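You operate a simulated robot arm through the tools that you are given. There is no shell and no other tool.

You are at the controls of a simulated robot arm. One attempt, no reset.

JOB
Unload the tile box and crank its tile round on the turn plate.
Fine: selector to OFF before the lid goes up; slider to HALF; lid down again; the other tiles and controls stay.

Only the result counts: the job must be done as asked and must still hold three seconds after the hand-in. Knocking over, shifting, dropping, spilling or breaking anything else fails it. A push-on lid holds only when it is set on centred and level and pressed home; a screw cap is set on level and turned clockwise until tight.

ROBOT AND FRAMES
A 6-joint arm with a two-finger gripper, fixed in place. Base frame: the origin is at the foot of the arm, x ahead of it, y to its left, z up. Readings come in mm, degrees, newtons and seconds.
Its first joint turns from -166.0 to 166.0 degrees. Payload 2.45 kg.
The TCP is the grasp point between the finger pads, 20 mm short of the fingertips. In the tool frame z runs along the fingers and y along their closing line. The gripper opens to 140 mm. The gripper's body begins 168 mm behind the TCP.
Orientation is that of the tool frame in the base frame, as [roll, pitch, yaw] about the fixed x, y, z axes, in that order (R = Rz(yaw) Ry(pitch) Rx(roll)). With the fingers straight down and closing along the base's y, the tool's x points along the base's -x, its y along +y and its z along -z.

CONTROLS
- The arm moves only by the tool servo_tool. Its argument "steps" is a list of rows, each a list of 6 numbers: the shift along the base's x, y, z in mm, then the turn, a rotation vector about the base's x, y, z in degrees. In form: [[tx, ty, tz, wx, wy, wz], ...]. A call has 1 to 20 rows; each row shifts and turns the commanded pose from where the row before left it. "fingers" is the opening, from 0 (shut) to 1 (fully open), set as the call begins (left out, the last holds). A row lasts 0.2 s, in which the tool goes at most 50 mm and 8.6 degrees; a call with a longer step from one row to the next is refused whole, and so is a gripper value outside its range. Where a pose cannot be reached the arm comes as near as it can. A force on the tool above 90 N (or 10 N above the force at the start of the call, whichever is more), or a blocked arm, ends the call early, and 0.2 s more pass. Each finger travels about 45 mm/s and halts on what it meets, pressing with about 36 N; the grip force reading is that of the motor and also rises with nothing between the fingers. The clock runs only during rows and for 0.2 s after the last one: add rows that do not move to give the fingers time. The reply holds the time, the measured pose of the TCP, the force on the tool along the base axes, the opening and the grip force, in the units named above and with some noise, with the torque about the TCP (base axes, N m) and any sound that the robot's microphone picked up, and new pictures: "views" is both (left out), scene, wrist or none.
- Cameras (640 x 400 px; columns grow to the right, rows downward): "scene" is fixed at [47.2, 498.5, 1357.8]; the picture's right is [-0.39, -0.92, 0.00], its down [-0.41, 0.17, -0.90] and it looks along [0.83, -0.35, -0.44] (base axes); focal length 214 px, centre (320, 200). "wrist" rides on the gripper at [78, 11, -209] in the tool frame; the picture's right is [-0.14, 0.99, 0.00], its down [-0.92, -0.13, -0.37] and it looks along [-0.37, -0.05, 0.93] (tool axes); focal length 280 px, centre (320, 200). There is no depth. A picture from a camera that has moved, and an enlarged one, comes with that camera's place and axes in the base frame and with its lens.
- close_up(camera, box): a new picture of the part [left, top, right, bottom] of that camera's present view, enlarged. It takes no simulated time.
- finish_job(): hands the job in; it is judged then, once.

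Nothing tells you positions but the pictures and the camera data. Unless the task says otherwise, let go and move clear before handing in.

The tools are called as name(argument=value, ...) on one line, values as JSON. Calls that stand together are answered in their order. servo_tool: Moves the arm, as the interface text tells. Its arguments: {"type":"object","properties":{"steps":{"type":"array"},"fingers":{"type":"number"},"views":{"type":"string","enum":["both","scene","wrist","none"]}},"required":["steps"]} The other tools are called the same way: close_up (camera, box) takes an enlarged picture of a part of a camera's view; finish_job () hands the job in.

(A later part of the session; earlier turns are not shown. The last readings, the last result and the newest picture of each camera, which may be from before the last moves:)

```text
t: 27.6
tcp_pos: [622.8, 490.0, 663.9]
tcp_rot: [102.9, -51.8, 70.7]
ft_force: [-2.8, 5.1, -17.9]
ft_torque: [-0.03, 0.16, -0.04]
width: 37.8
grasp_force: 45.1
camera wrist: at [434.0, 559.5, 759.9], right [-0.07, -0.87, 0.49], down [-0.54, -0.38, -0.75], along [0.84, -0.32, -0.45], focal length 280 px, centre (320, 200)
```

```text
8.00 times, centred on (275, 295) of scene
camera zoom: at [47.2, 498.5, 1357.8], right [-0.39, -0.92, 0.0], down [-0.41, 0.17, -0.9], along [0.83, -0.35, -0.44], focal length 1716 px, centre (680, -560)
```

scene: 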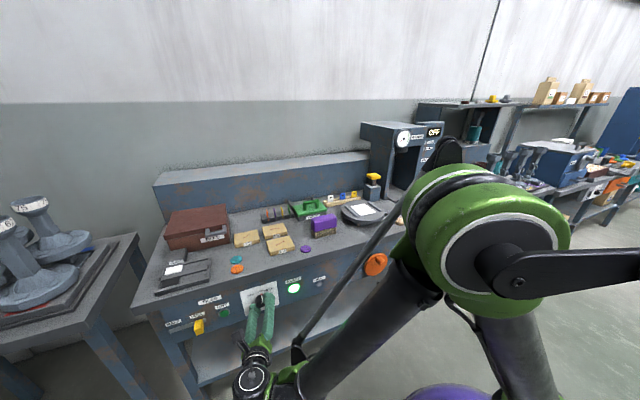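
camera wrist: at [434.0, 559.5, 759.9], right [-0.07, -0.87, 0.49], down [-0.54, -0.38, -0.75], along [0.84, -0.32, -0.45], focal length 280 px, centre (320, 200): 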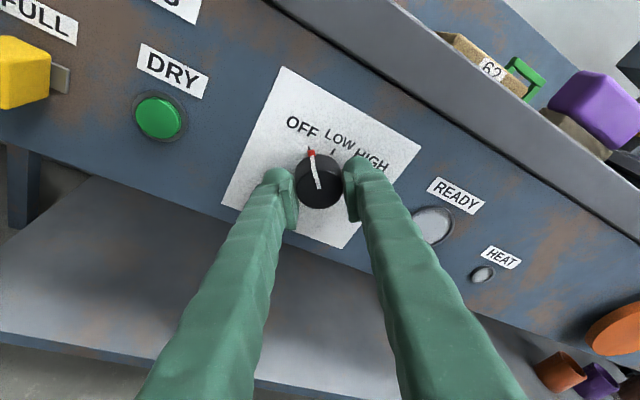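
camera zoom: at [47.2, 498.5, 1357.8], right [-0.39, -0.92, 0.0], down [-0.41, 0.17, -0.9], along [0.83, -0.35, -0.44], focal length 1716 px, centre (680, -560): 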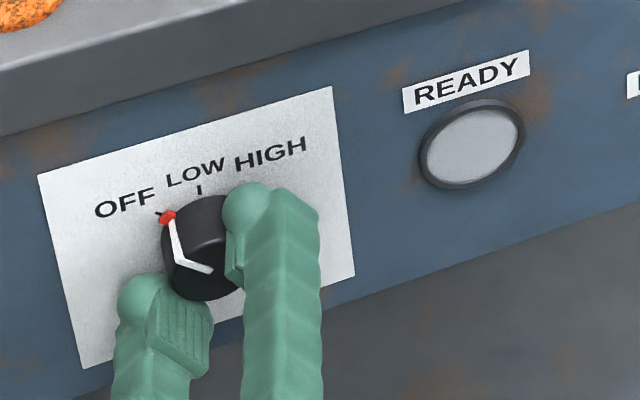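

The marker is now on the OFF tick's line, within a degree or two. One more small nudge, then release and back off.

servo_tool(steps=[[0, 0, 0, -2, 0, 0], [0, 0, 0, 0, 0, 0]], views="none")

servo_tool(steps=[[0, 0, 0, 0, 0, 0], [0, 0, 0, 0, 0, 0], [0, 0, 0, 0, 0, 0], [-15, 0, 0, 0, 0, 0], [-20, 0, 0, 0, 0, 0], [-20, 0, 0, 0, 0, 0], [0, 0, 0, 0, 0, 0]], fingers=0.6)

close_up(camera="wrist", box=[240, 80, 400, 200])

close_up(camera="scene", box=[235, 270, 315, 320])

```text
t: 28.2
tcp_pos: [622.6, 489.8, 663.6]
tcp_rot: [101.8, -49.9, 71.4]
ft_force: [0.3, 2.4, -19.0]
ft_torque: [0.05, 0.3, 0.1]
width: 37.7
grasp_force: 45.0
```

```text
t: 29.8
tcp_pos: [568.2, 488.6, 665.2]
tcp_rot: [101.8, -50.0, 71.6]
ft_force: [0.7, 0.3, 0.2]
ft_torque: [0.03, -0.01, -0.02]
width: 83.8
grasp_force: 0.0
camera wrist: at [379.6, 561.9, 758.3], right [-0.07, -0.85, 0.52], down [-0.54, -0.4, -0.74], along [0.84, -0.33, -0.43], focal length 280 px, centre (320, 200)
```

scene: 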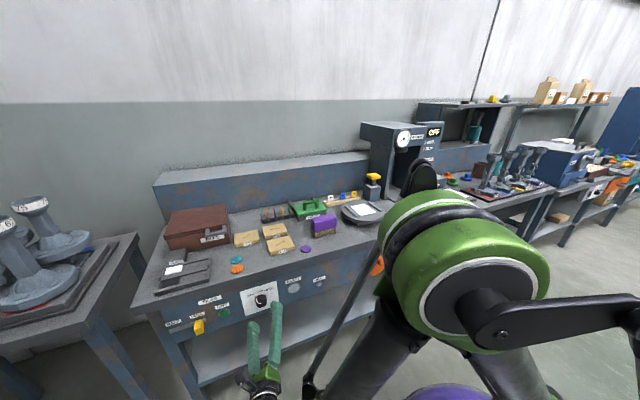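
wrist: 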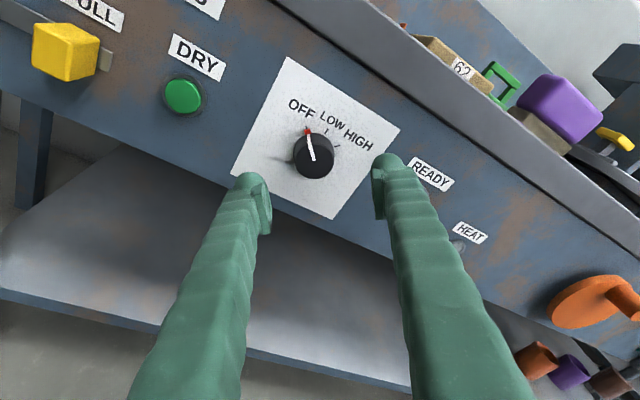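

```text
3.33 times, centred on (320, 140) of wrist
camera zoom: at [379.6, 561.9, 758.3], right [-0.07, -0.85, 0.52], down [-0.54, -0.4, -0.74], along [0.84, -0.33, -0.43], focal length 935 px, centre (320, 400)
```

zoom: 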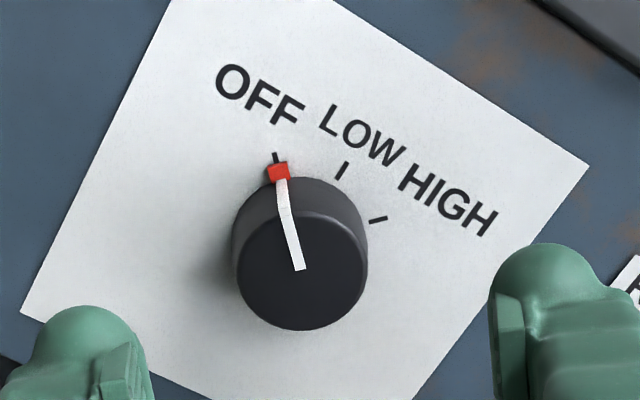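

```text
8.00 times, centred on (275, 295) of scene
camera zoom: at [47.2, 498.5, 1357.8], right [-0.39, -0.92, 0.0], down [-0.41, 0.17, -0.9], along [0.83, -0.35, -0.44], focal length 1716 px, centre (680, -560)
```

zoom: 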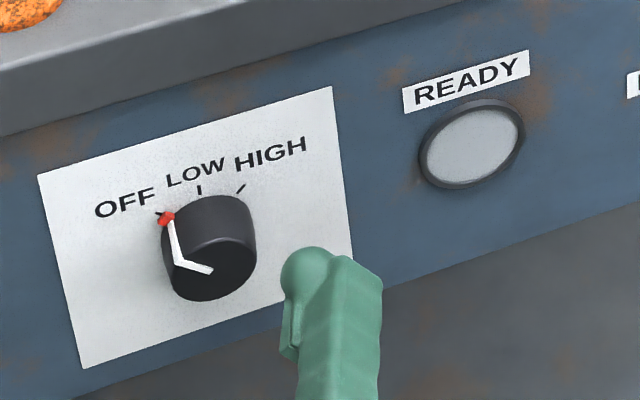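

The selector is at OFF and the READY lamp is out. Next is the yellow slider, whose handle front is at about (633, 714, 641); it needs roughly +70 mm in y. I'll level the roll and move in front of it.

servo_tool(steps=[[-5, 20, 0, 8, 0, 0], [-5, 25, 0, 8, 0, 0], [0, 25, 0, 8, 0, 0], [0, 25, 0, 8, 0, 0], [0, 25, 0, 7, 0, 0], [0, 25, 0, 0, 0, 2.5], [0, 25, 0, 0, 0, 0], [0, 25, -5, 0, 0, 0], [0, 25, -5, 0, 0, 0], [0, 5, -5, 0, 0, 0], [0, 0, 0, 0, 0, 0]], fingers=0.5)

```text
t: 32.2
tcp_pos: [557.2, 715.2, 650.6]
tcp_rot: [179.7, -78.4, 0.5]
ft_force: [0.5, 0.3, -0.9]
ft_torque: [-0.05, -0.01, -0.01]
width: 70.0
grasp_force: 0.2
camera wrist: at [369.1, 703.8, 768.4], right [-0.03, -0.99, -0.13], down [-0.55, 0.13, -0.83], along [0.84, 0.05, -0.55], focal length 280 px, centre (320, 200)
```

scene: 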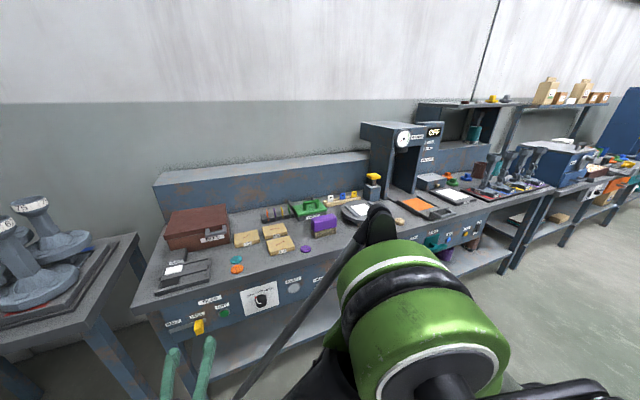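
wrist: 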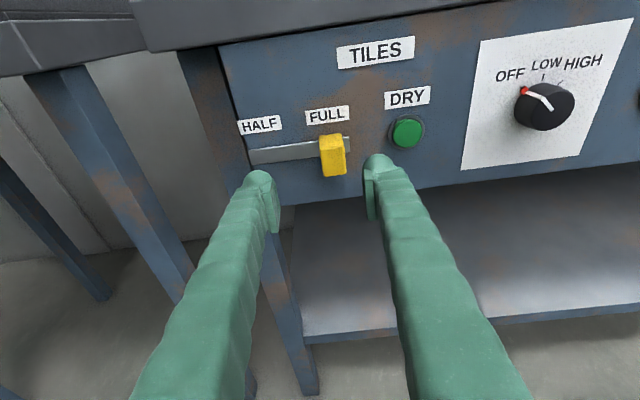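

close_up(camera="wrist", box=[230, 90, 390, 190])

```text
4.00 times, centred on (310, 140) of wrist
camera zoom: at [369.1, 703.8, 768.4], right [-0.03, -0.99, -0.13], down [-0.55, 0.13, -0.83], along [0.84, 0.05, -0.55], focal length 1122 px, centre (360, 440)
```

zoom: 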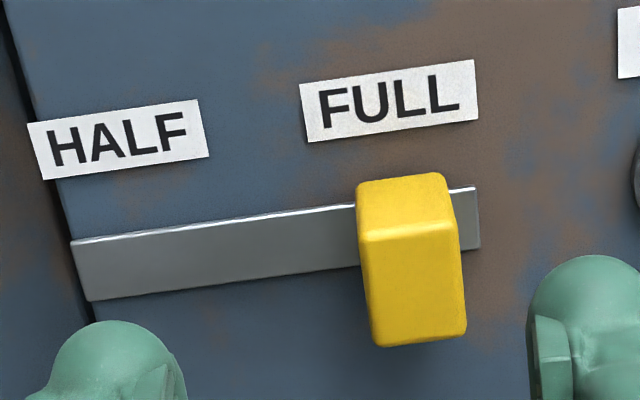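

The slider handle centres at y≈700, z≈639, with its front at x≈634. The labels put HALF at y≈770, a 70 mm move. I'll advance to straddle it, then grip.

servo_tool(steps=[[0, -8, -5, 0, 0, 0], [7, -7, -5, 0, 0, 0], [20, 0, 0, 0, 0, 0], [20, 0, 0, 0, 0, 0], [20, 0, 0, 0, 0, 0], [0, 0, 0, 0, 0, 0]], views="wrist")

servo_tool(steps=[[0, 0, 0, 0, 0, 0], [0, 0, 0, 0, 0, 0], [0, 0, 0, 0, 0, 0], [0, 0, 0, 0, 0, 0], [0, 0, 0, 0, 0, 0]], fingers=0.0, views="wrist")

```text
t: 33.6
tcp_pos: [625.5, 699.9, 639.6]
tcp_rot: [179.6, -78.3, 0.4]
ft_force: [0.2, 0.6, 0.3]
ft_torque: [0.01, 0.01, 0.01]
width: 70.0
grasp_force: 0.0
camera wrist: at [437.1, 689.2, 757.6], right [-0.03, -0.99, -0.13], down [-0.55, 0.13, -0.83], along [0.84, 0.05, -0.55], focal length 280 px, centre (320, 200)
```

wrist: 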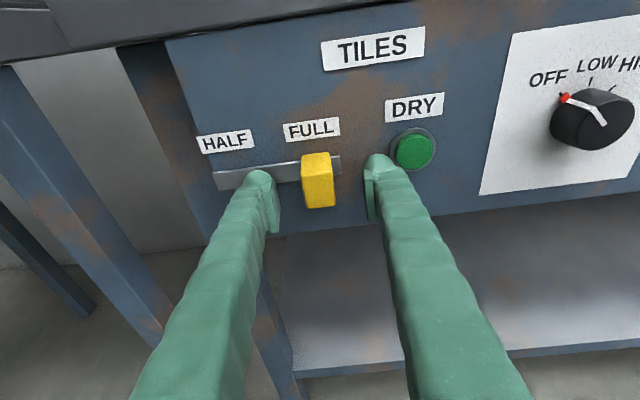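

```text
t: 34.8
tcp_pos: [624.9, 700.5, 639.6]
tcp_rot: [179.6, -78.3, 0.5]
ft_force: [0.6, -0.3, 0.3]
ft_torque: [0.06, -0.04, 0.01]
width: 22.6
grasp_force: 44.9
camera wrist: at [437.0, 689.1, 757.6], right [-0.03, -0.99, -0.13], down [-0.55, 0.13, -0.83], along [0.84, 0.05, -0.55], focal length 280 px, centre (320, 200)
```

wrist: 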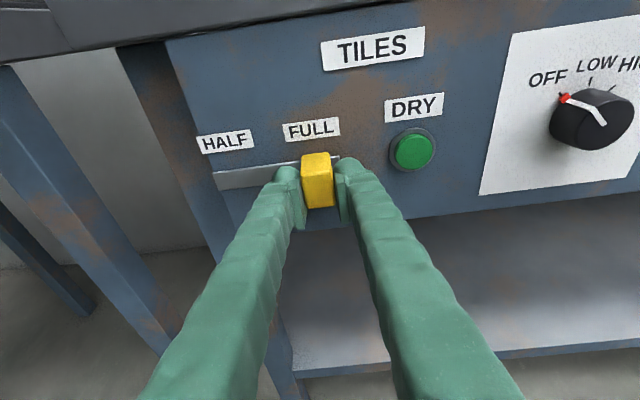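

The slider handle is gripped (22.6 mm) with almost no side load. Sliding it +70 mm in y to HALF.

servo_tool(steps=[[0, 10, 0, 0, 0, 0], [0, 12, 0, 0, 0, 0], [0, 12, 0, 0, 0, 0], [0, 12, 0, 0, 0, 0], [0, 12, 0, 0, 0, 0], [0, 8, 0, 0, 0, 0], [0, 4, 0, 0, 0, 0], [0, 0, 0, 0, 0, 0]], views="both")

close_up(camera="wrist", box=[230, 110, 390, 230])

```text
t: 36.6
tcp_pos: [625.5, 770.0, 639.0]
tcp_rot: [179.6, -78.3, 0.6]
ft_force: [6.9, -1.2, -0.5]
ft_torque: [0.06, 0.0, -0.02]
width: 22.5
grasp_force: 45.2
camera wrist: at [436.9, 759.3, 757.6], right [-0.03, -0.99, -0.13], down [-0.55, 0.13, -0.83], along [0.84, 0.05, -0.55], focal length 280 px, centre (320, 200)
```

scene: 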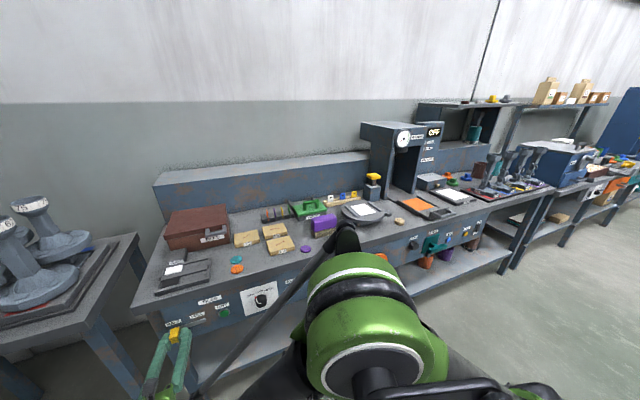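
wrist: 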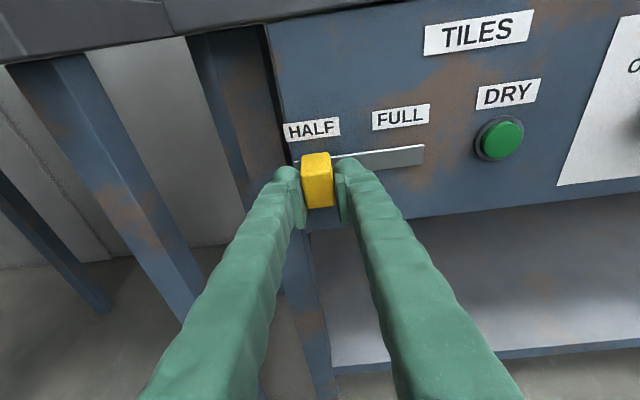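

```text
3.33 times, centred on (310, 170) of wrist
camera zoom: at [436.9, 759.3, 757.6], right [-0.03, -0.99, -0.13], down [-0.55, 0.13, -0.83], along [0.84, 0.05, -0.55], focal length 935 px, centre (353, 300)
```

zoom: 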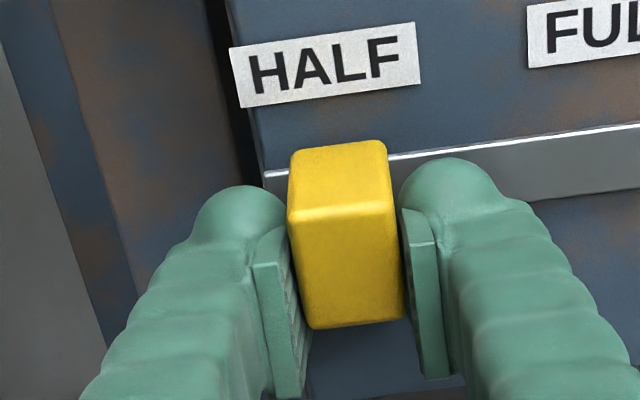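

The slider sits under HALF at y=770. Releasing, backing off, and rising in front of the bench to view the box.

servo_tool(steps=[[0, 0, 0, 0, 0, 0], [0, 0, 0, 0, 0, 0], [0, 0, 0, 0, 0, 0], [-20, 0, 0, 0, 0, 0], [-30, 0, 0, 0, 0, 0], [-30, 0, 0, 0, 0, 0], [-30, 0, 0, 0, 0, 0]], fingers=0.5, views="wrist")

servo_tool(steps=[[-10, -15, 40, 0, 0, 0], [-10, -20, 45, 0, 0, 0], [0, -20, 45, 0, 0, 0], [0, -20, 45, 0, 0, 0], [0, -20, 45, 0, -4, 0], [0, -20, 45, 0, -4, 0], [0, -25, 40, 0, -3.5, 0], [0, -25, 0, 0, 0, 0], [0, 0, 0, 0, 0, 0]], fingers=0.0)

```text
t: 38.2
tcp_pos: [514.1, 769.2, 640.2]
tcp_rot: [179.6, -78.2, 0.5]
ft_force: [0.1, 0.0, -0.4]
ft_torque: [0.02, 0.04, 0.05]
width: 69.8
grasp_force: 0.0
camera wrist: at [326.1, 758.1, 758.1], right [-0.03, -0.99, -0.13], down [-0.55, 0.13, -0.83], along [0.84, 0.05, -0.55], focal length 280 px, centre (320, 200)
```

wrist: 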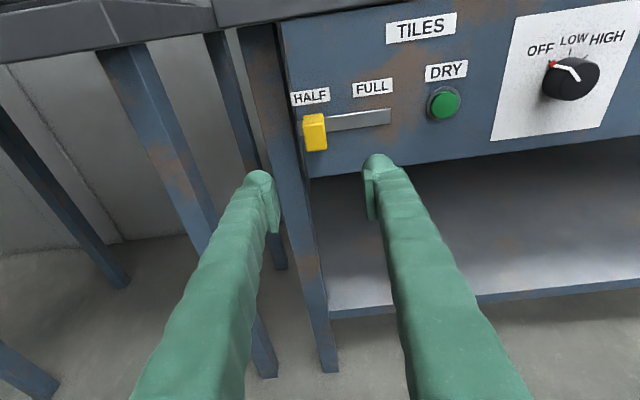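

```text
refused: row 2 steps farther than a row can; nothing moved
```

The slider stays at HALF. That rise had one over-long step, so I'll redo it with smaller ones.

servo_tool(steps=[[-10, -15, 38, 0, 0, 0], [-10, -20, 42, 0, 0, 0], [0, -20, 42, 0, 0, 0], [0, -20, 42, 0, 0, 0], [0, -20, 42, 0, -4, 0], [0, -20, 42, 0, -4, 0], [0, -25, 38, 0, -3.5, 0], [0, -25, 10, 0, 0, 0], [0, 0, 0, 0, 0, 0]], fingers=0.0)

close_up(camera="wrist", box=[200, 60, 440, 210])

```text
t: 40.2
tcp_pos: [494.2, 606.0, 936.2]
tcp_rot: [156.6, -89.9, 23.5]
ft_force: [1.3, -0.2, 1.2]
ft_torque: [-0.03, -0.01, -0.02]
width: 0.0
grasp_force: 29.3
camera wrist: at [286.1, 594.1, 1014.5], right [0.0, -0.99, -0.14], down [-0.37, 0.13, -0.92], along [0.93, 0.05, -0.37], focal length 280 px, centre (320, 200)
```

scene: 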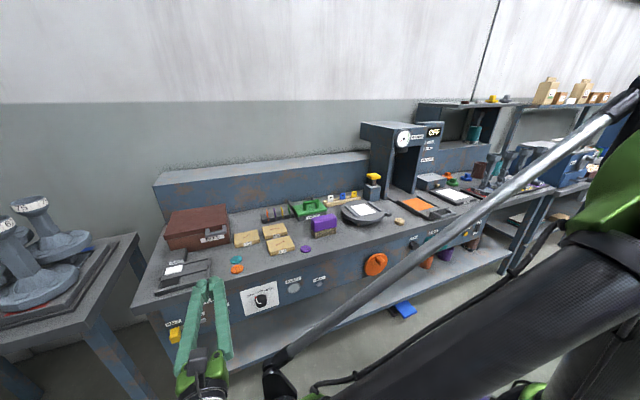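
wrist: 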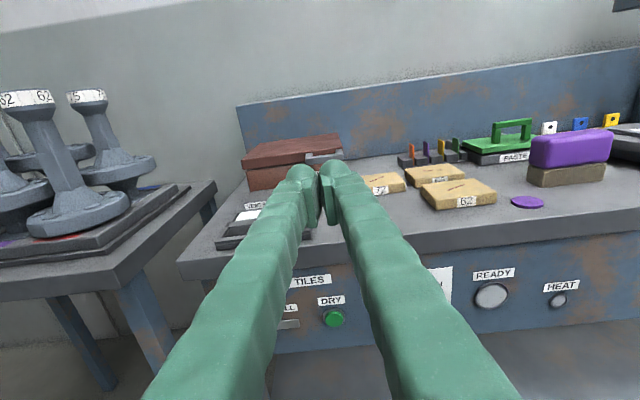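

```text
2.67 times, centred on (320, 135) of wrist
camera zoom: at [286.1, 594.1, 1014.5], right [0.0, -0.99, -0.14], down [-0.37, 0.13, -0.92], along [0.93, 0.05, -0.37], focal length 748 px, centre (320, 373)
```

zoom: 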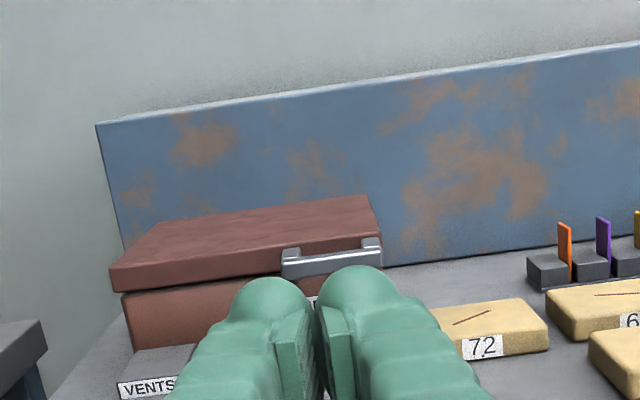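

The handle bar is confirmed at about (820, 603, 885), spanning y 566–640. I'll bring the closed fingers in underneath it.

servo_tool(steps=[[20, -1, -43, 0, 0, 0], [20, -1, -43, 0, 0, 0], [40, 0, 0, 0, 0, 0], [40, 0, 0, 0, 0, 0], [40, 0, 0, 0, 0, 0], [40, 0, 0, 0, 0, 0], [40, 0, 0, 0, 0, 0], [30, 0, 0, 0, 0, 0], [0, 0, 0, 0, 0, 0]])

close_up(camera="wrist", box=[200, 60, 440, 210])

close_up(camera="scene", box=[150, 190, 310, 290])

```text
t: 42.2
tcp_pos: [763.5, 604.1, 850.7]
tcp_rot: [158.2, -89.7, 21.9]
ft_force: [0.0, 0.0, 0.1]
ft_torque: [0.01, -0.03, 0.01]
width: 0.2
grasp_force: 29.2
camera wrist: at [555.5, 592.5, 928.8], right [0.0, -0.99, -0.14], down [-0.37, 0.13, -0.92], along [0.93, 0.05, -0.37], focal length 280 px, centre (320, 200)
```

scene: 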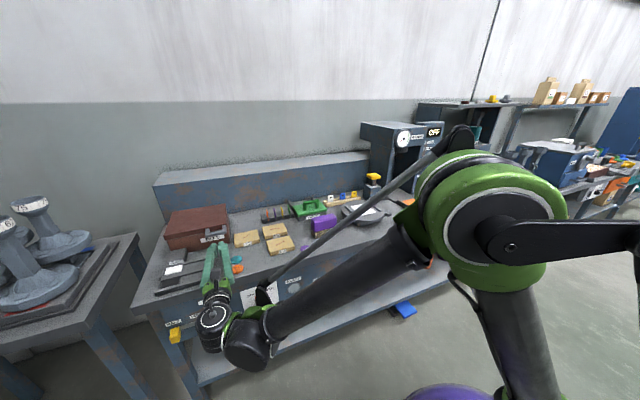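
wrist: 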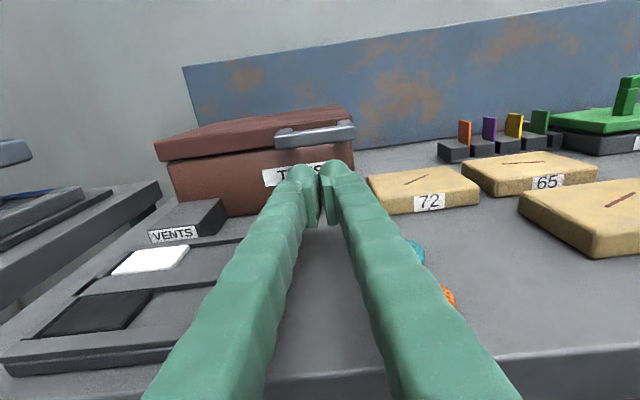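

```text
2.67 times, centred on (320, 135) of wrist
camera zoom: at [555.5, 592.5, 928.8], right [0.0, -0.99, -0.14], down [-0.37, 0.13, -0.92], along [0.93, 0.05, -0.37], focal length 748 px, centre (320, 373)
```

zoom: 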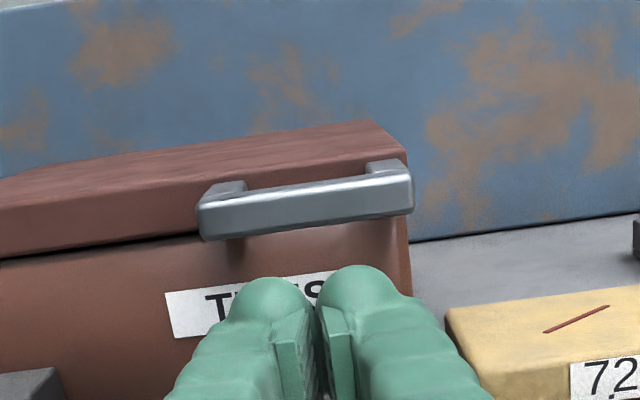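

```text
4.00 times, centred on (230, 240) of scene
camera zoom: at [47.2, 498.5, 1357.8], right [-0.39, -0.92, 0.0], down [-0.41, 0.17, -0.9], along [0.83, -0.35, -0.44], focal length 858 px, centre (680, 40)
```

zoom: 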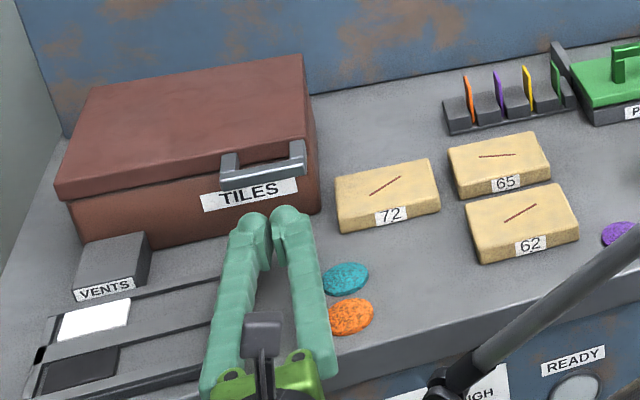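

The fingers are aligned just under and in front of the bar. I'll move in beneath it and begin lifting gently along the lid's arc.

servo_tool(steps=[[25, 0, 0, 0, 0, 0], [22, 0, 0, 0, 0, 0], [0, 0, 6, 0, 0, 0], [0, 0, 6, 0, 0, 0], [1, 0, 8, 0, 0, 0], [2, 0, 10, 0, 0, 0], [2, 0, 12, 0, 0, 0], [0, 0, 0, 0, 0, 0]])

close_up(camera="scene", box=[150, 190, 310, 290])

```text
t: 44.0
tcp_pos: [816.8, 604.1, 891.9]
tcp_rot: [158.5, -89.7, 21.6]
ft_force: [1.7, 0.4, -0.8]
ft_torque: [-0.01, 0.04, 0.01]
width: 6.2
grasp_force: 29.9
camera wrist: at [609.0, 592.8, 969.6], right [0.0, -0.99, -0.14], down [-0.37, 0.13, -0.92], along [0.93, 0.05, -0.37], focal length 280 px, centre (320, 200)
```

scene: 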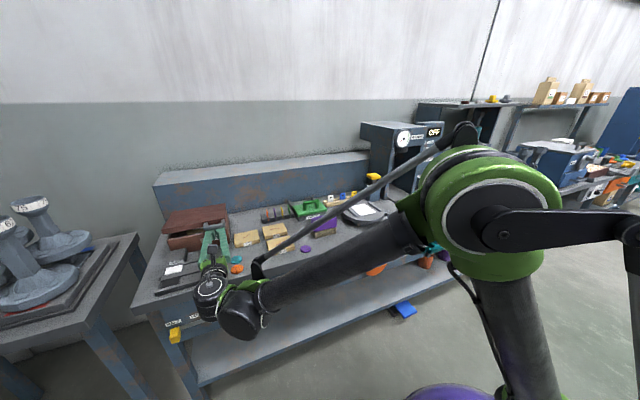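
wrist: 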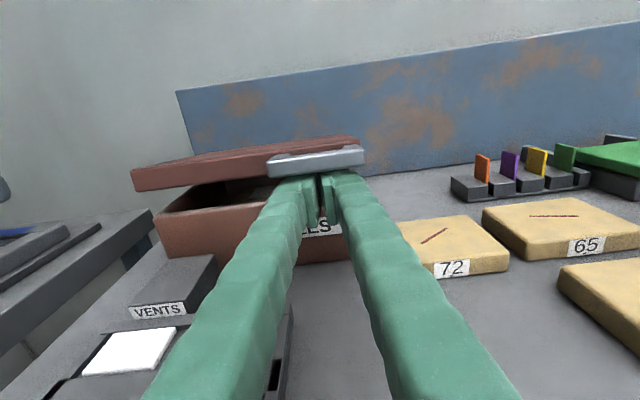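

```text
4.00 times, centred on (230, 240) of scene
camera zoom: at [47.2, 498.5, 1357.8], right [-0.39, -0.92, 0.0], down [-0.41, 0.17, -0.9], along [0.83, -0.35, -0.44], focal length 858 px, centre (680, 40)
```

zoom: 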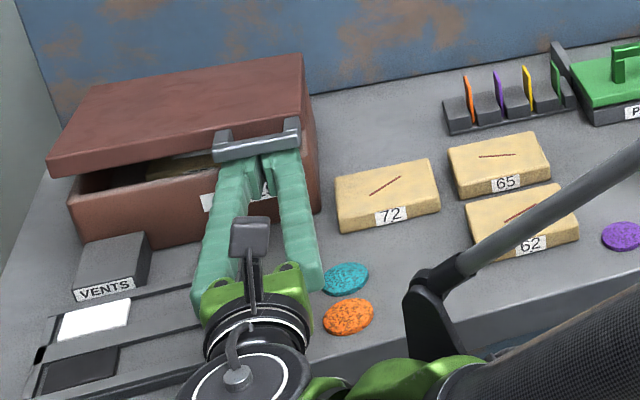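

The lid lifts easily and I can glimpse a tile inside. Continuing along the arc.

servo_tool(steps=[[2, 0, 13, 0, 0, 0], [3, 0, 13, 0, 0, 0], [4, 0, 13, 0, 0, 0], [5, 0, 12, 0, 0, 0], [6, 0, 12, 0, 0, 0], [6, 0, 12, 0, 0, 0], [7, 0, 11, 0, 0, 0], [7, 0, 10, 0, 0, 0], [8, 0, 10, 0, 0, 0], [0, 0, 0, 0, 0, 0]])

close_up(camera="scene", box=[150, 180, 310, 280])

```text
t: 46.2
tcp_pos: [864.9, 603.6, 998.6]
tcp_rot: [157.8, -89.7, 22.1]
ft_force: [-0.9, 0.5, -1.2]
ft_torque: [0.05, -0.02, -0.01]
width: 0.0
grasp_force: 28.8
camera wrist: at [656.1, 592.1, 1076.4], right [0.0, -0.99, -0.14], down [-0.37, 0.13, -0.92], along [0.93, 0.05, -0.37], focal length 280 px, centre (320, 200)
```

scene: 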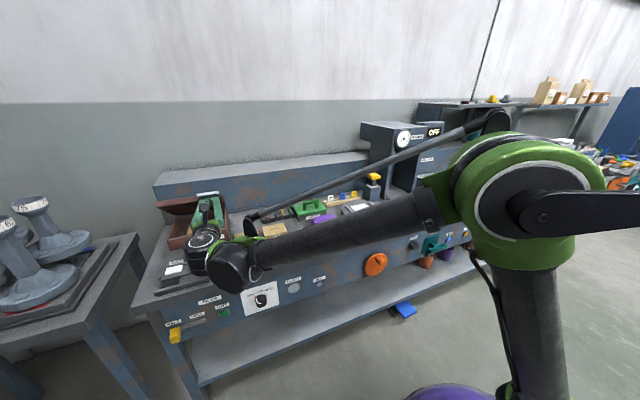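
wrist: 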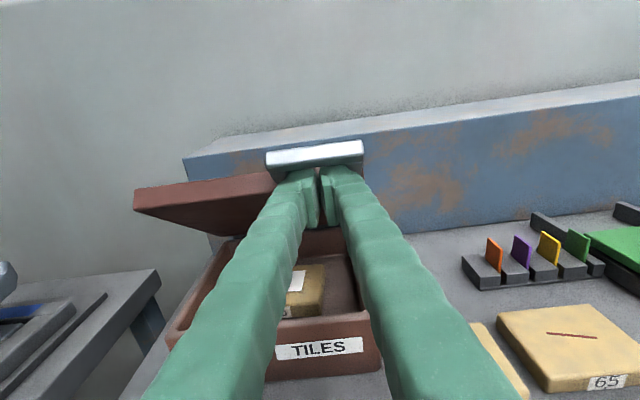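

```text
4.00 times, centred on (230, 230) of scene
camera zoom: at [47.2, 498.5, 1357.8], right [-0.39, -0.92, 0.0], down [-0.41, 0.17, -0.9], along [0.83, -0.35, -0.44], focal length 858 px, centre (680, 80)
```

zoom: 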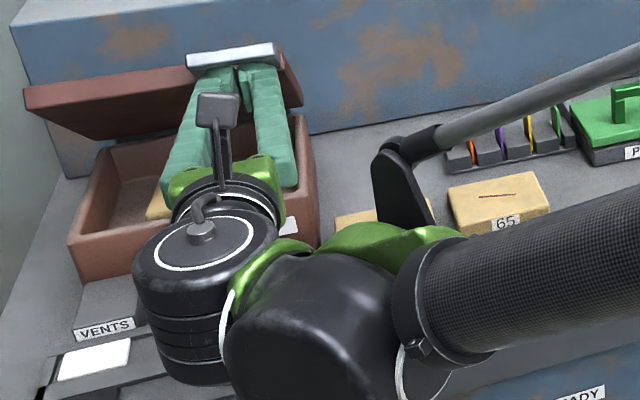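

Lid at about 40°. Pushing on with the fingertips under it, more forward now than up.

servo_tool(steps=[[8, 0, 10, 0, 0, 0], [9, 0, 10, 0, 0, 0], [10, 0, 8, 0, 0, 0], [10, 0, 8, 0, 0, 0], [11, 0, 6, 0, 0, 0], [12, 0, 5, 0, 0, 0], [12, 0, 4, 0, 0, 0], [12, 0, 2, 0, 0, 0], [0, 0, 0, 0, 0, 0]])

close_up(camera="scene", box=[130, 150, 290, 250])

```text
t: 48.2
tcp_pos: [948.7, 602.1, 1050.7]
tcp_rot: [160.5, -89.7, 19.5]
ft_force: [0.3, 0.2, -0.4]
ft_torque: [0.04, 0.0, -0.01]
width: 0.2
grasp_force: 29.5
camera wrist: at [740.0, 591.3, 1129.4], right [0.0, -0.99, -0.14], down [-0.37, 0.13, -0.92], along [0.93, 0.05, -0.37], focal length 280 px, centre (320, 200)
```

scene: 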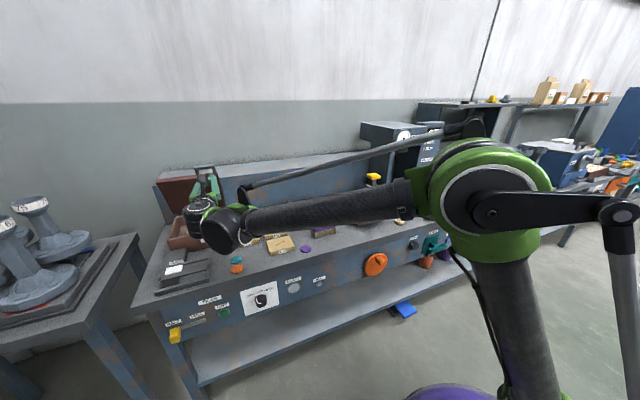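
wrist: 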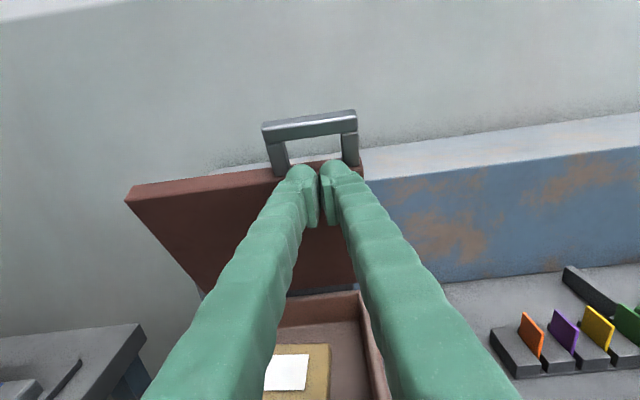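

```text
4.00 times, centred on (210, 200) of scene
camera zoom: at [47.2, 498.5, 1357.8], right [-0.39, -0.92, 0.0], down [-0.41, 0.17, -0.9], along [0.83, -0.35, -0.44], focal length 858 px, centre (760, 200)
```

zoom: 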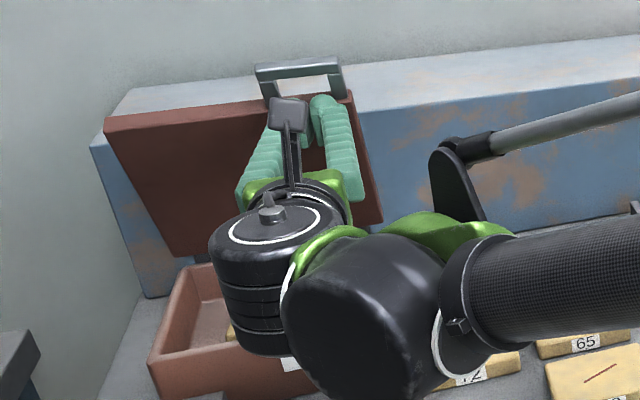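

Lid at roughly 65–70°. Continuing to push it back, watching force for its stop.

servo_tool(steps=[[12, 0, 0, 0, 0, 0], [12, 0, 0, 0, 0, 0], [12, 0, 0, 0, 0, 0], [12, 0, 0, 0, 0, 0], [10, 0, 0, 0, 0, 0], [0, 0, 0, 0, 0, 0]])

close_up(camera="scene", box=[130, 150, 290, 250])

```text
t: 49.6
tcp_pos: [1004.8, 602.1, 1050.8]
tcp_rot: [158.9, -89.7, 21.0]
ft_force: [0.6, -0.4, 0.5]
ft_torque: [-0.02, 0.01, 0.0]
width: 0.0
grasp_force: 29.6
camera wrist: at [797.5, 591.5, 1128.7], right [0.0, -0.99, -0.14], down [-0.37, 0.13, -0.92], along [0.93, 0.05, -0.37], focal length 280 px, centre (320, 200)
```

scene: 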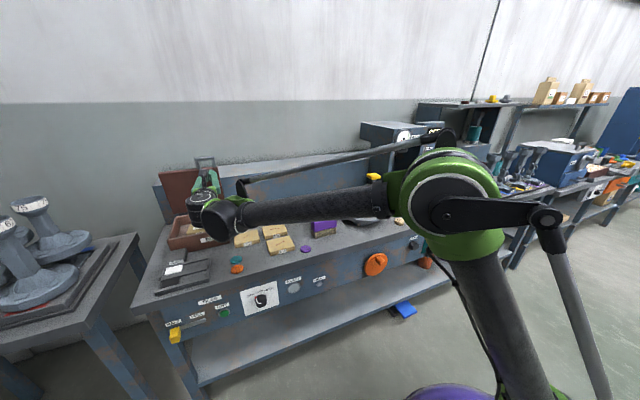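
wrist: 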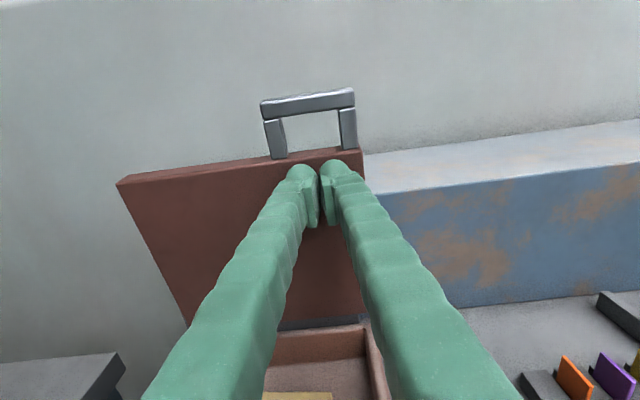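

```text
4.00 times, centred on (210, 200) of scene
camera zoom: at [47.2, 498.5, 1357.8], right [-0.39, -0.92, 0.0], down [-0.41, 0.17, -0.9], along [0.83, -0.35, -0.44], focal length 858 px, centre (760, 200)
```

zoom: 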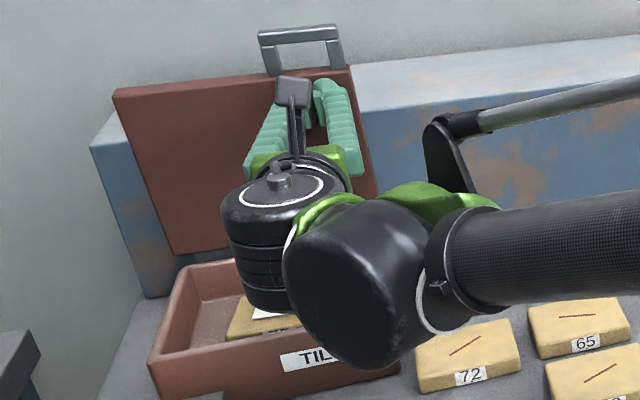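

Near vertical now. A few more small pushes to find where it rests.

servo_tool(steps=[[8, 0, 0, 0, 0, 0], [8, 0, 0, 0, 0, 0], [8, 0, 0, 0, 0, 0], [6, 0, 0, 0, 0, 0], [0, 0, 0, 0, 0, 0]])

close_up(camera="scene", box=[130, 150, 290, 250])

```text
t: 50.8
tcp_pos: [1036.6, 602.1, 1050.7]
tcp_rot: [158.6, -89.6, 21.5]
ft_force: [-0.1, 0.6, 0.3]
ft_torque: [0.03, 0.01, 0.01]
width: 0.0
grasp_force: 29.1
camera wrist: at [827.7, 592.1, 1129.1], right [0.0, -0.99, -0.14], down [-0.37, 0.13, -0.92], along [0.93, 0.05, -0.37], focal length 280 px, centre (320, 200)
```

scene: 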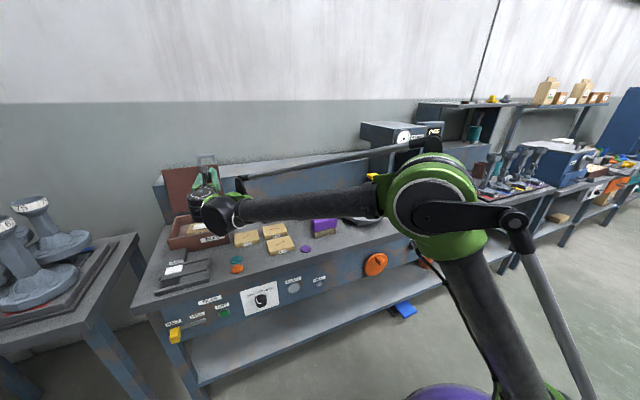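
wrist: 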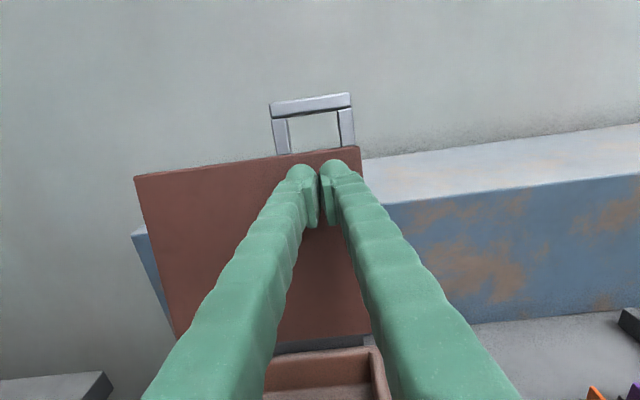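

```text
4.00 times, centred on (210, 200) of scene
camera zoom: at [47.2, 498.5, 1357.8], right [-0.39, -0.92, 0.0], down [-0.41, 0.17, -0.9], along [0.83, -0.35, -0.44], focal length 858 px, centre (760, 200)
```

zoom: 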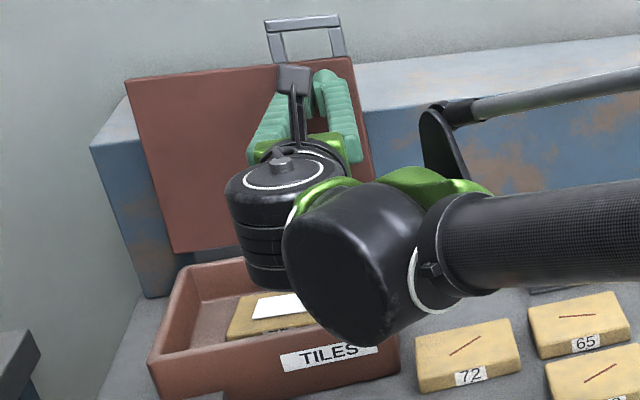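

The lid looks about upright or slightly past. I'll back off carefully and see whether it stays.

servo_tool(steps=[[-10, 0, 0, 0, 0, 0], [-15, 0, 0, 0, 0, 0], [-15, 0, 0, 0, 0, 0], [0, 0, 0, 0, 0, 0]])

close_up(camera="scene", box=[130, 150, 290, 250])

```text
t: 51.8
tcp_pos: [995.8, 602.3, 1051.3]
tcp_rot: [158.4, -89.7, 21.6]
ft_force: [-0.7, -0.2, -1.1]
ft_torque: [0.01, -0.03, -0.01]
width: 0.2
grasp_force: 29.8
camera wrist: at [788.0, 591.5, 1129.2], right [0.0, -0.99, -0.14], down [-0.37, 0.13, -0.92], along [0.93, 0.05, -0.37], focal length 280 px, centre (320, 200)
```

scene: 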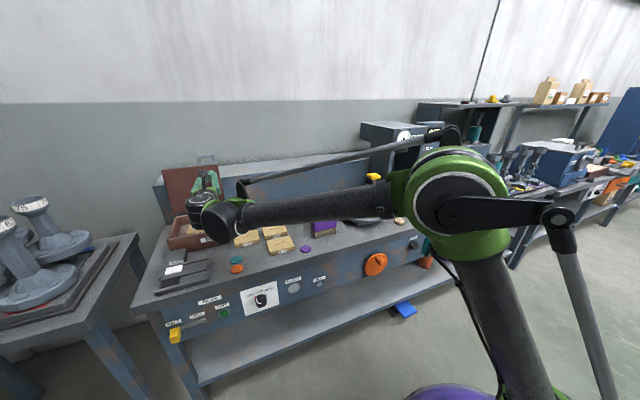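
wrist: 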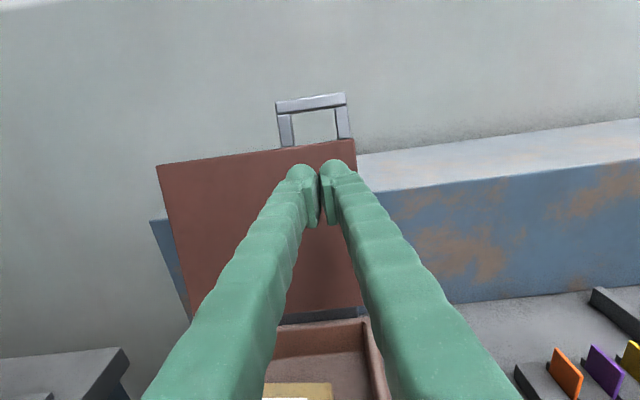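

```text
4.00 times, centred on (210, 200) of scene
camera zoom: at [47.2, 498.5, 1357.8], right [-0.39, -0.92, 0.0], down [-0.41, 0.17, -0.9], along [0.83, -0.35, -0.44], focal length 858 px, centre (760, 200)
```

zoom: 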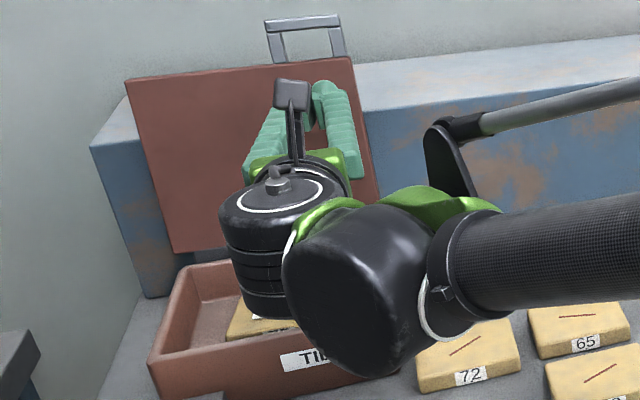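

The lid stays open at about 100° (handle bar now near (1099, 603, 1116)). Next I'll back away, raise and pitch the tool down to look into the box at the tile.

servo_tool(steps=[[-40, 0, 10, 0, 0, 0], [-40, 0, 15, 0, 0, 0], [-40, 5, 20, 0, 6, 0], [-35, 10, 20, 0, 8, 0], [-20, 10, 20, 0, 8, 0], [0, 10, 15, 0, 8, 0], [0, 10, 0, 0, 8, 0], [0, 10, 0, 0, 7, 0], [0, 0, 0, 0, 0, 0]], fingers=0.9)

close_up(camera="wrist", box=[200, 60, 440, 210])

```text
t: 53.8
tcp_pos: [819.8, 658.8, 1151.1]
tcp_rot: [-179.9, -44.8, 0.1]
ft_force: [0.5, 0.7, 0.0]
ft_torque: [0.04, -0.01, 0.0]
width: 125.9
grasp_force: 0.2
camera wrist: at [729.6, 647.5, 1353.5], right [-0.1, -0.99, -0.1], down [-0.91, 0.13, -0.39], along [0.39, 0.05, -0.92], focal length 280 px, centre (320, 200)
```

scene: 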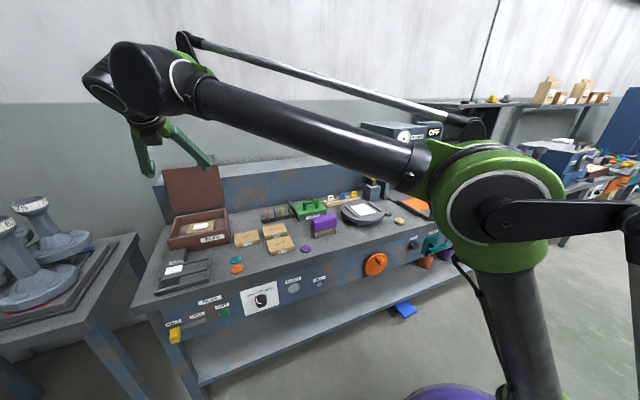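
wrist: 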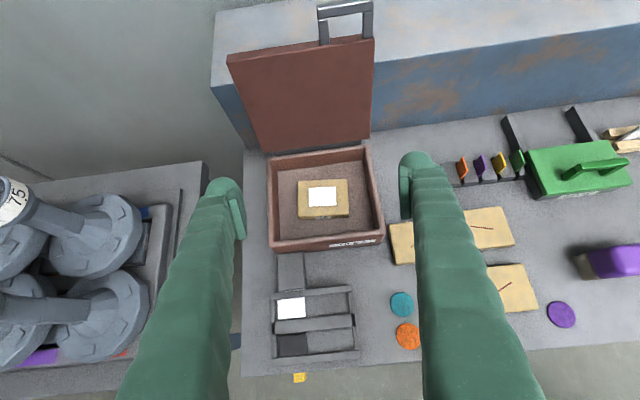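

```text
2.67 times, centred on (320, 135) of wrist
camera zoom: at [729.6, 647.5, 1353.5], right [-0.1, -0.99, -0.1], down [-0.91, 0.13, -0.39], along [0.39, 0.05, -0.92], focal length 748 px, centre (320, 373)
```

zoom: 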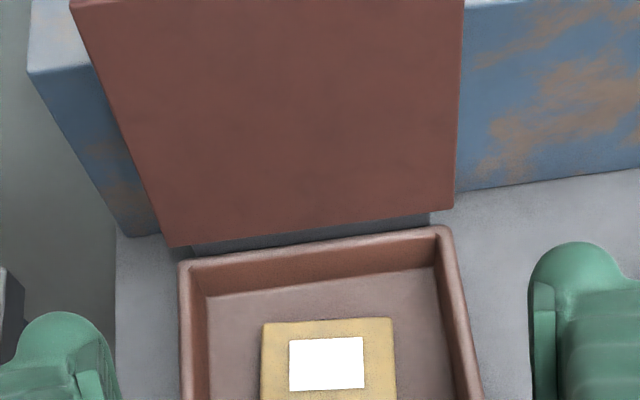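

Excellent view of the box from above, with one tile bearing a white patch. Zooming in to measure it.

close_up(camera="wrist", box=[250, 130, 410, 260])

close_up(camera="scene", box=[150, 160, 270, 260])

```text
3.08 times, centred on (330, 195) of wrist
camera zoom: at [729.6, 647.5, 1353.5], right [-0.1, -0.99, -0.1], down [-0.91, 0.13, -0.39], along [0.39, 0.05, -0.92], focal length 863 px, centre (289, 215)
```

zoom: 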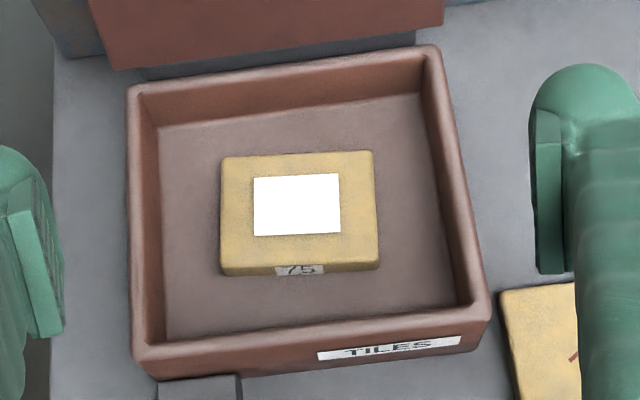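

```text
4.00 times, centred on (210, 210) of scene
camera zoom: at [47.2, 498.5, 1357.8], right [-0.39, -0.92, 0.0], down [-0.41, 0.17, -0.9], along [0.83, -0.35, -0.44], focal length 858 px, centre (760, 160)
```

zoom: 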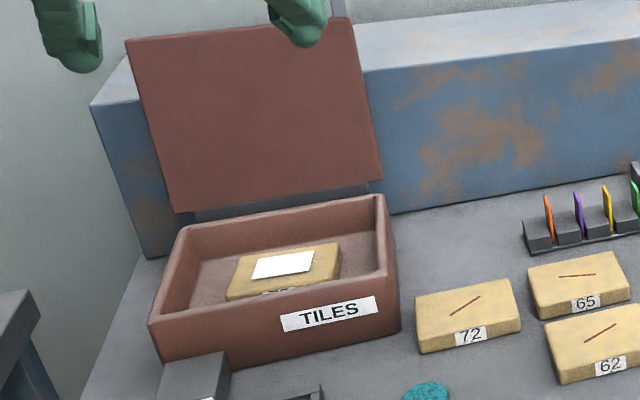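

Tile 75 is centred at about (957, 670), roughly 101×77 mm, yawed about −5°. Before picking it up I'll swing over to get a close look at the turn plate.

servo_tool(steps=[[-20, -45, 0, 0, 0, 0], [-20, -45, 0, 0, 0, 0], [-20, -45, 0, 0, 0, 0], [-20, -45, 0, 0, 0, 0], [-20, -45, 0, 0, 0, 0], [-20, -45, 0, 0, 0, 0], [0, -48, 0, 0, 0, 0], [0, -48, 0, 0, 0, 0], [0, -48, 0, 0, 0, 0], [0, -48, 0, 0, 0, 0], [0, -48, 0, 0, 0, 0], [0, -48, 0, 0, 0, 0], [0, -48, 0, 0, 0, 0], [0, -48, 0, 0, 0, 0], [0, -48, 0, 0, 0, 0], [0, 0, 0, 0, 0, 0]])

close_up(camera="wrist", box=[230, 80, 410, 220])

```text
t: 57.2
tcp_pos: [699.4, 13.4, 1152.1]
tcp_rot: [179.0, -45.0, -1.4]
ft_force: [-0.2, -0.5, -0.2]
ft_torque: [-0.01, 0.0, 0.02]
width: 126.0
grasp_force: 0.1
out of reach, approached as far as the arm can: row 14, 15
camera wrist: at [607.7, 9.7, 1354.3], right [-0.13, -0.99, -0.08], down [-0.91, 0.16, -0.39], along [0.4, 0.02, -0.92], focal length 280 px, centre (320, 200)
```

scene: 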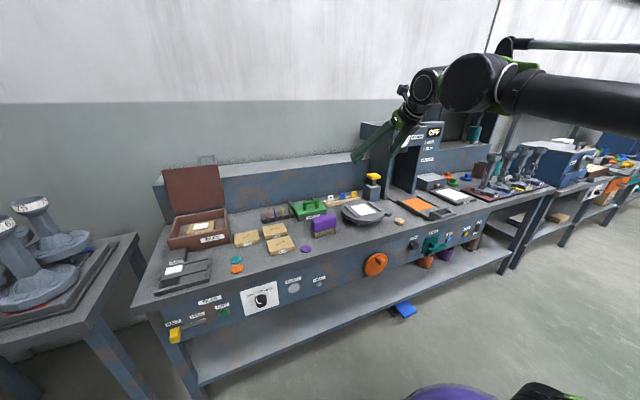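
wrist: 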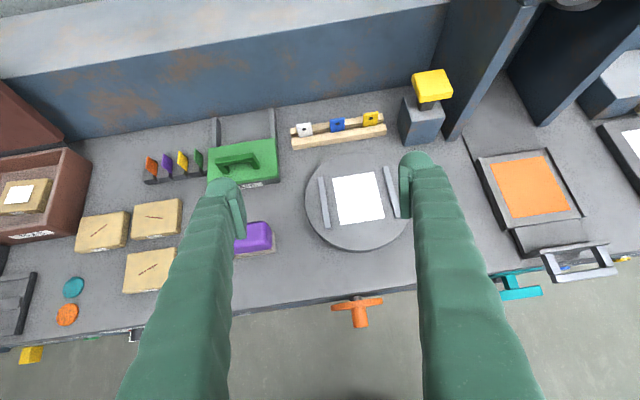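

```text
2.86 times, centred on (320, 150) of wrist
camera zoom: at [607.7, 9.7, 1354.3], right [-0.13, -0.99, -0.08], down [-0.91, 0.16, -0.39], along [0.4, 0.02, -0.92], focal length 801 px, centre (320, 343)
```

zoom: 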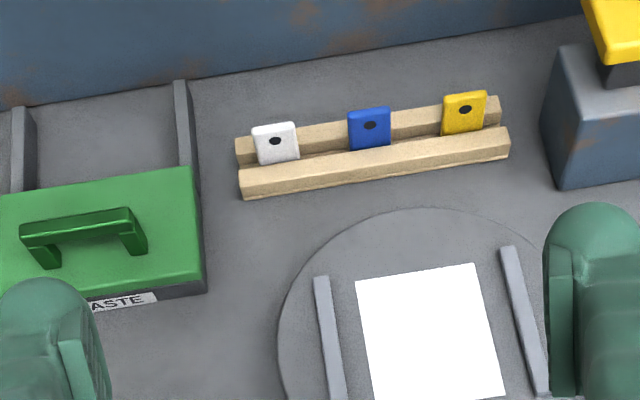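

The arm ran into a joint limit at y≈13 with this yaw, which I'll keep in mind. The plate is well visible though, so I'll zoom in.

close_up(camera="wrist", box=[290, 140, 430, 260])

close_up(camera="wrist", box=[290, 240, 430, 340])

close_up(camera="scene", box=[330, 190, 400, 240])

```text
3.33 times, centred on (360, 200) of wrist
camera zoom: at [607.7, 9.7, 1354.3], right [-0.13, -0.99, -0.08], down [-0.91, 0.16, -0.39], along [0.4, 0.02, -0.92], focal length 935 px, centre (187, 200)
```

zoom: 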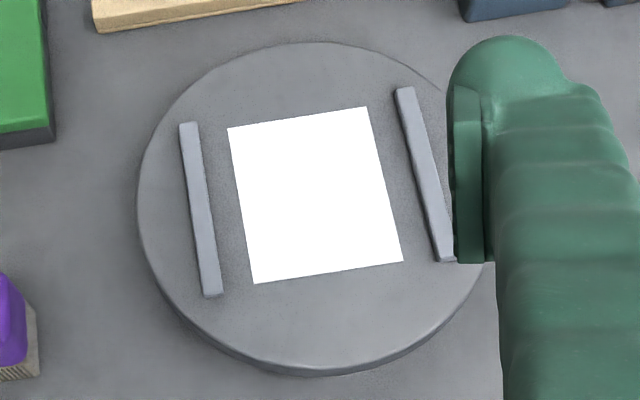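

```text
4.00 times, centred on (360, 290) of wrist
camera zoom: at [607.7, 9.7, 1354.3], right [-0.13, -0.99, -0.08], down [-0.91, 0.16, -0.39], along [0.4, 0.02, -0.92], focal length 1122 px, centre (160, -160)
```

zoom: 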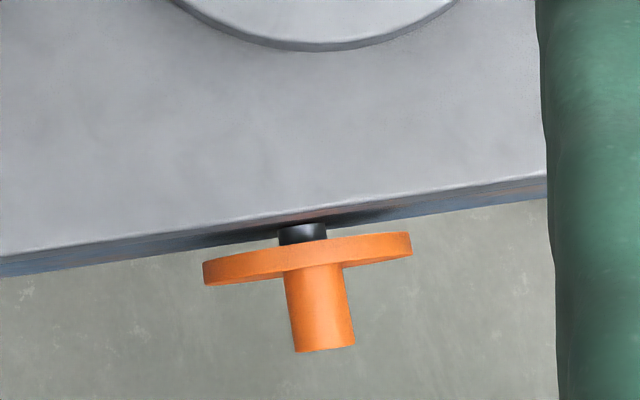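

```text
8.00 times, centred on (365, 215) of scene
camera zoom: at [47.2, 498.5, 1357.8], right [-0.39, -0.92, 0.0], down [-0.41, 0.17, -0.9], along [0.83, -0.35, -0.44], focal length 1716 px, centre (-40, 80)
```

zoom: 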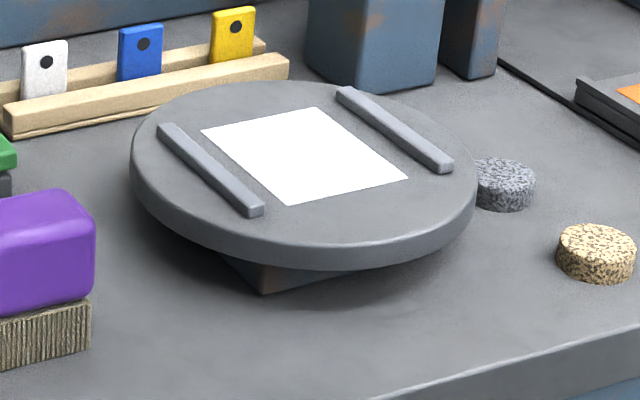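

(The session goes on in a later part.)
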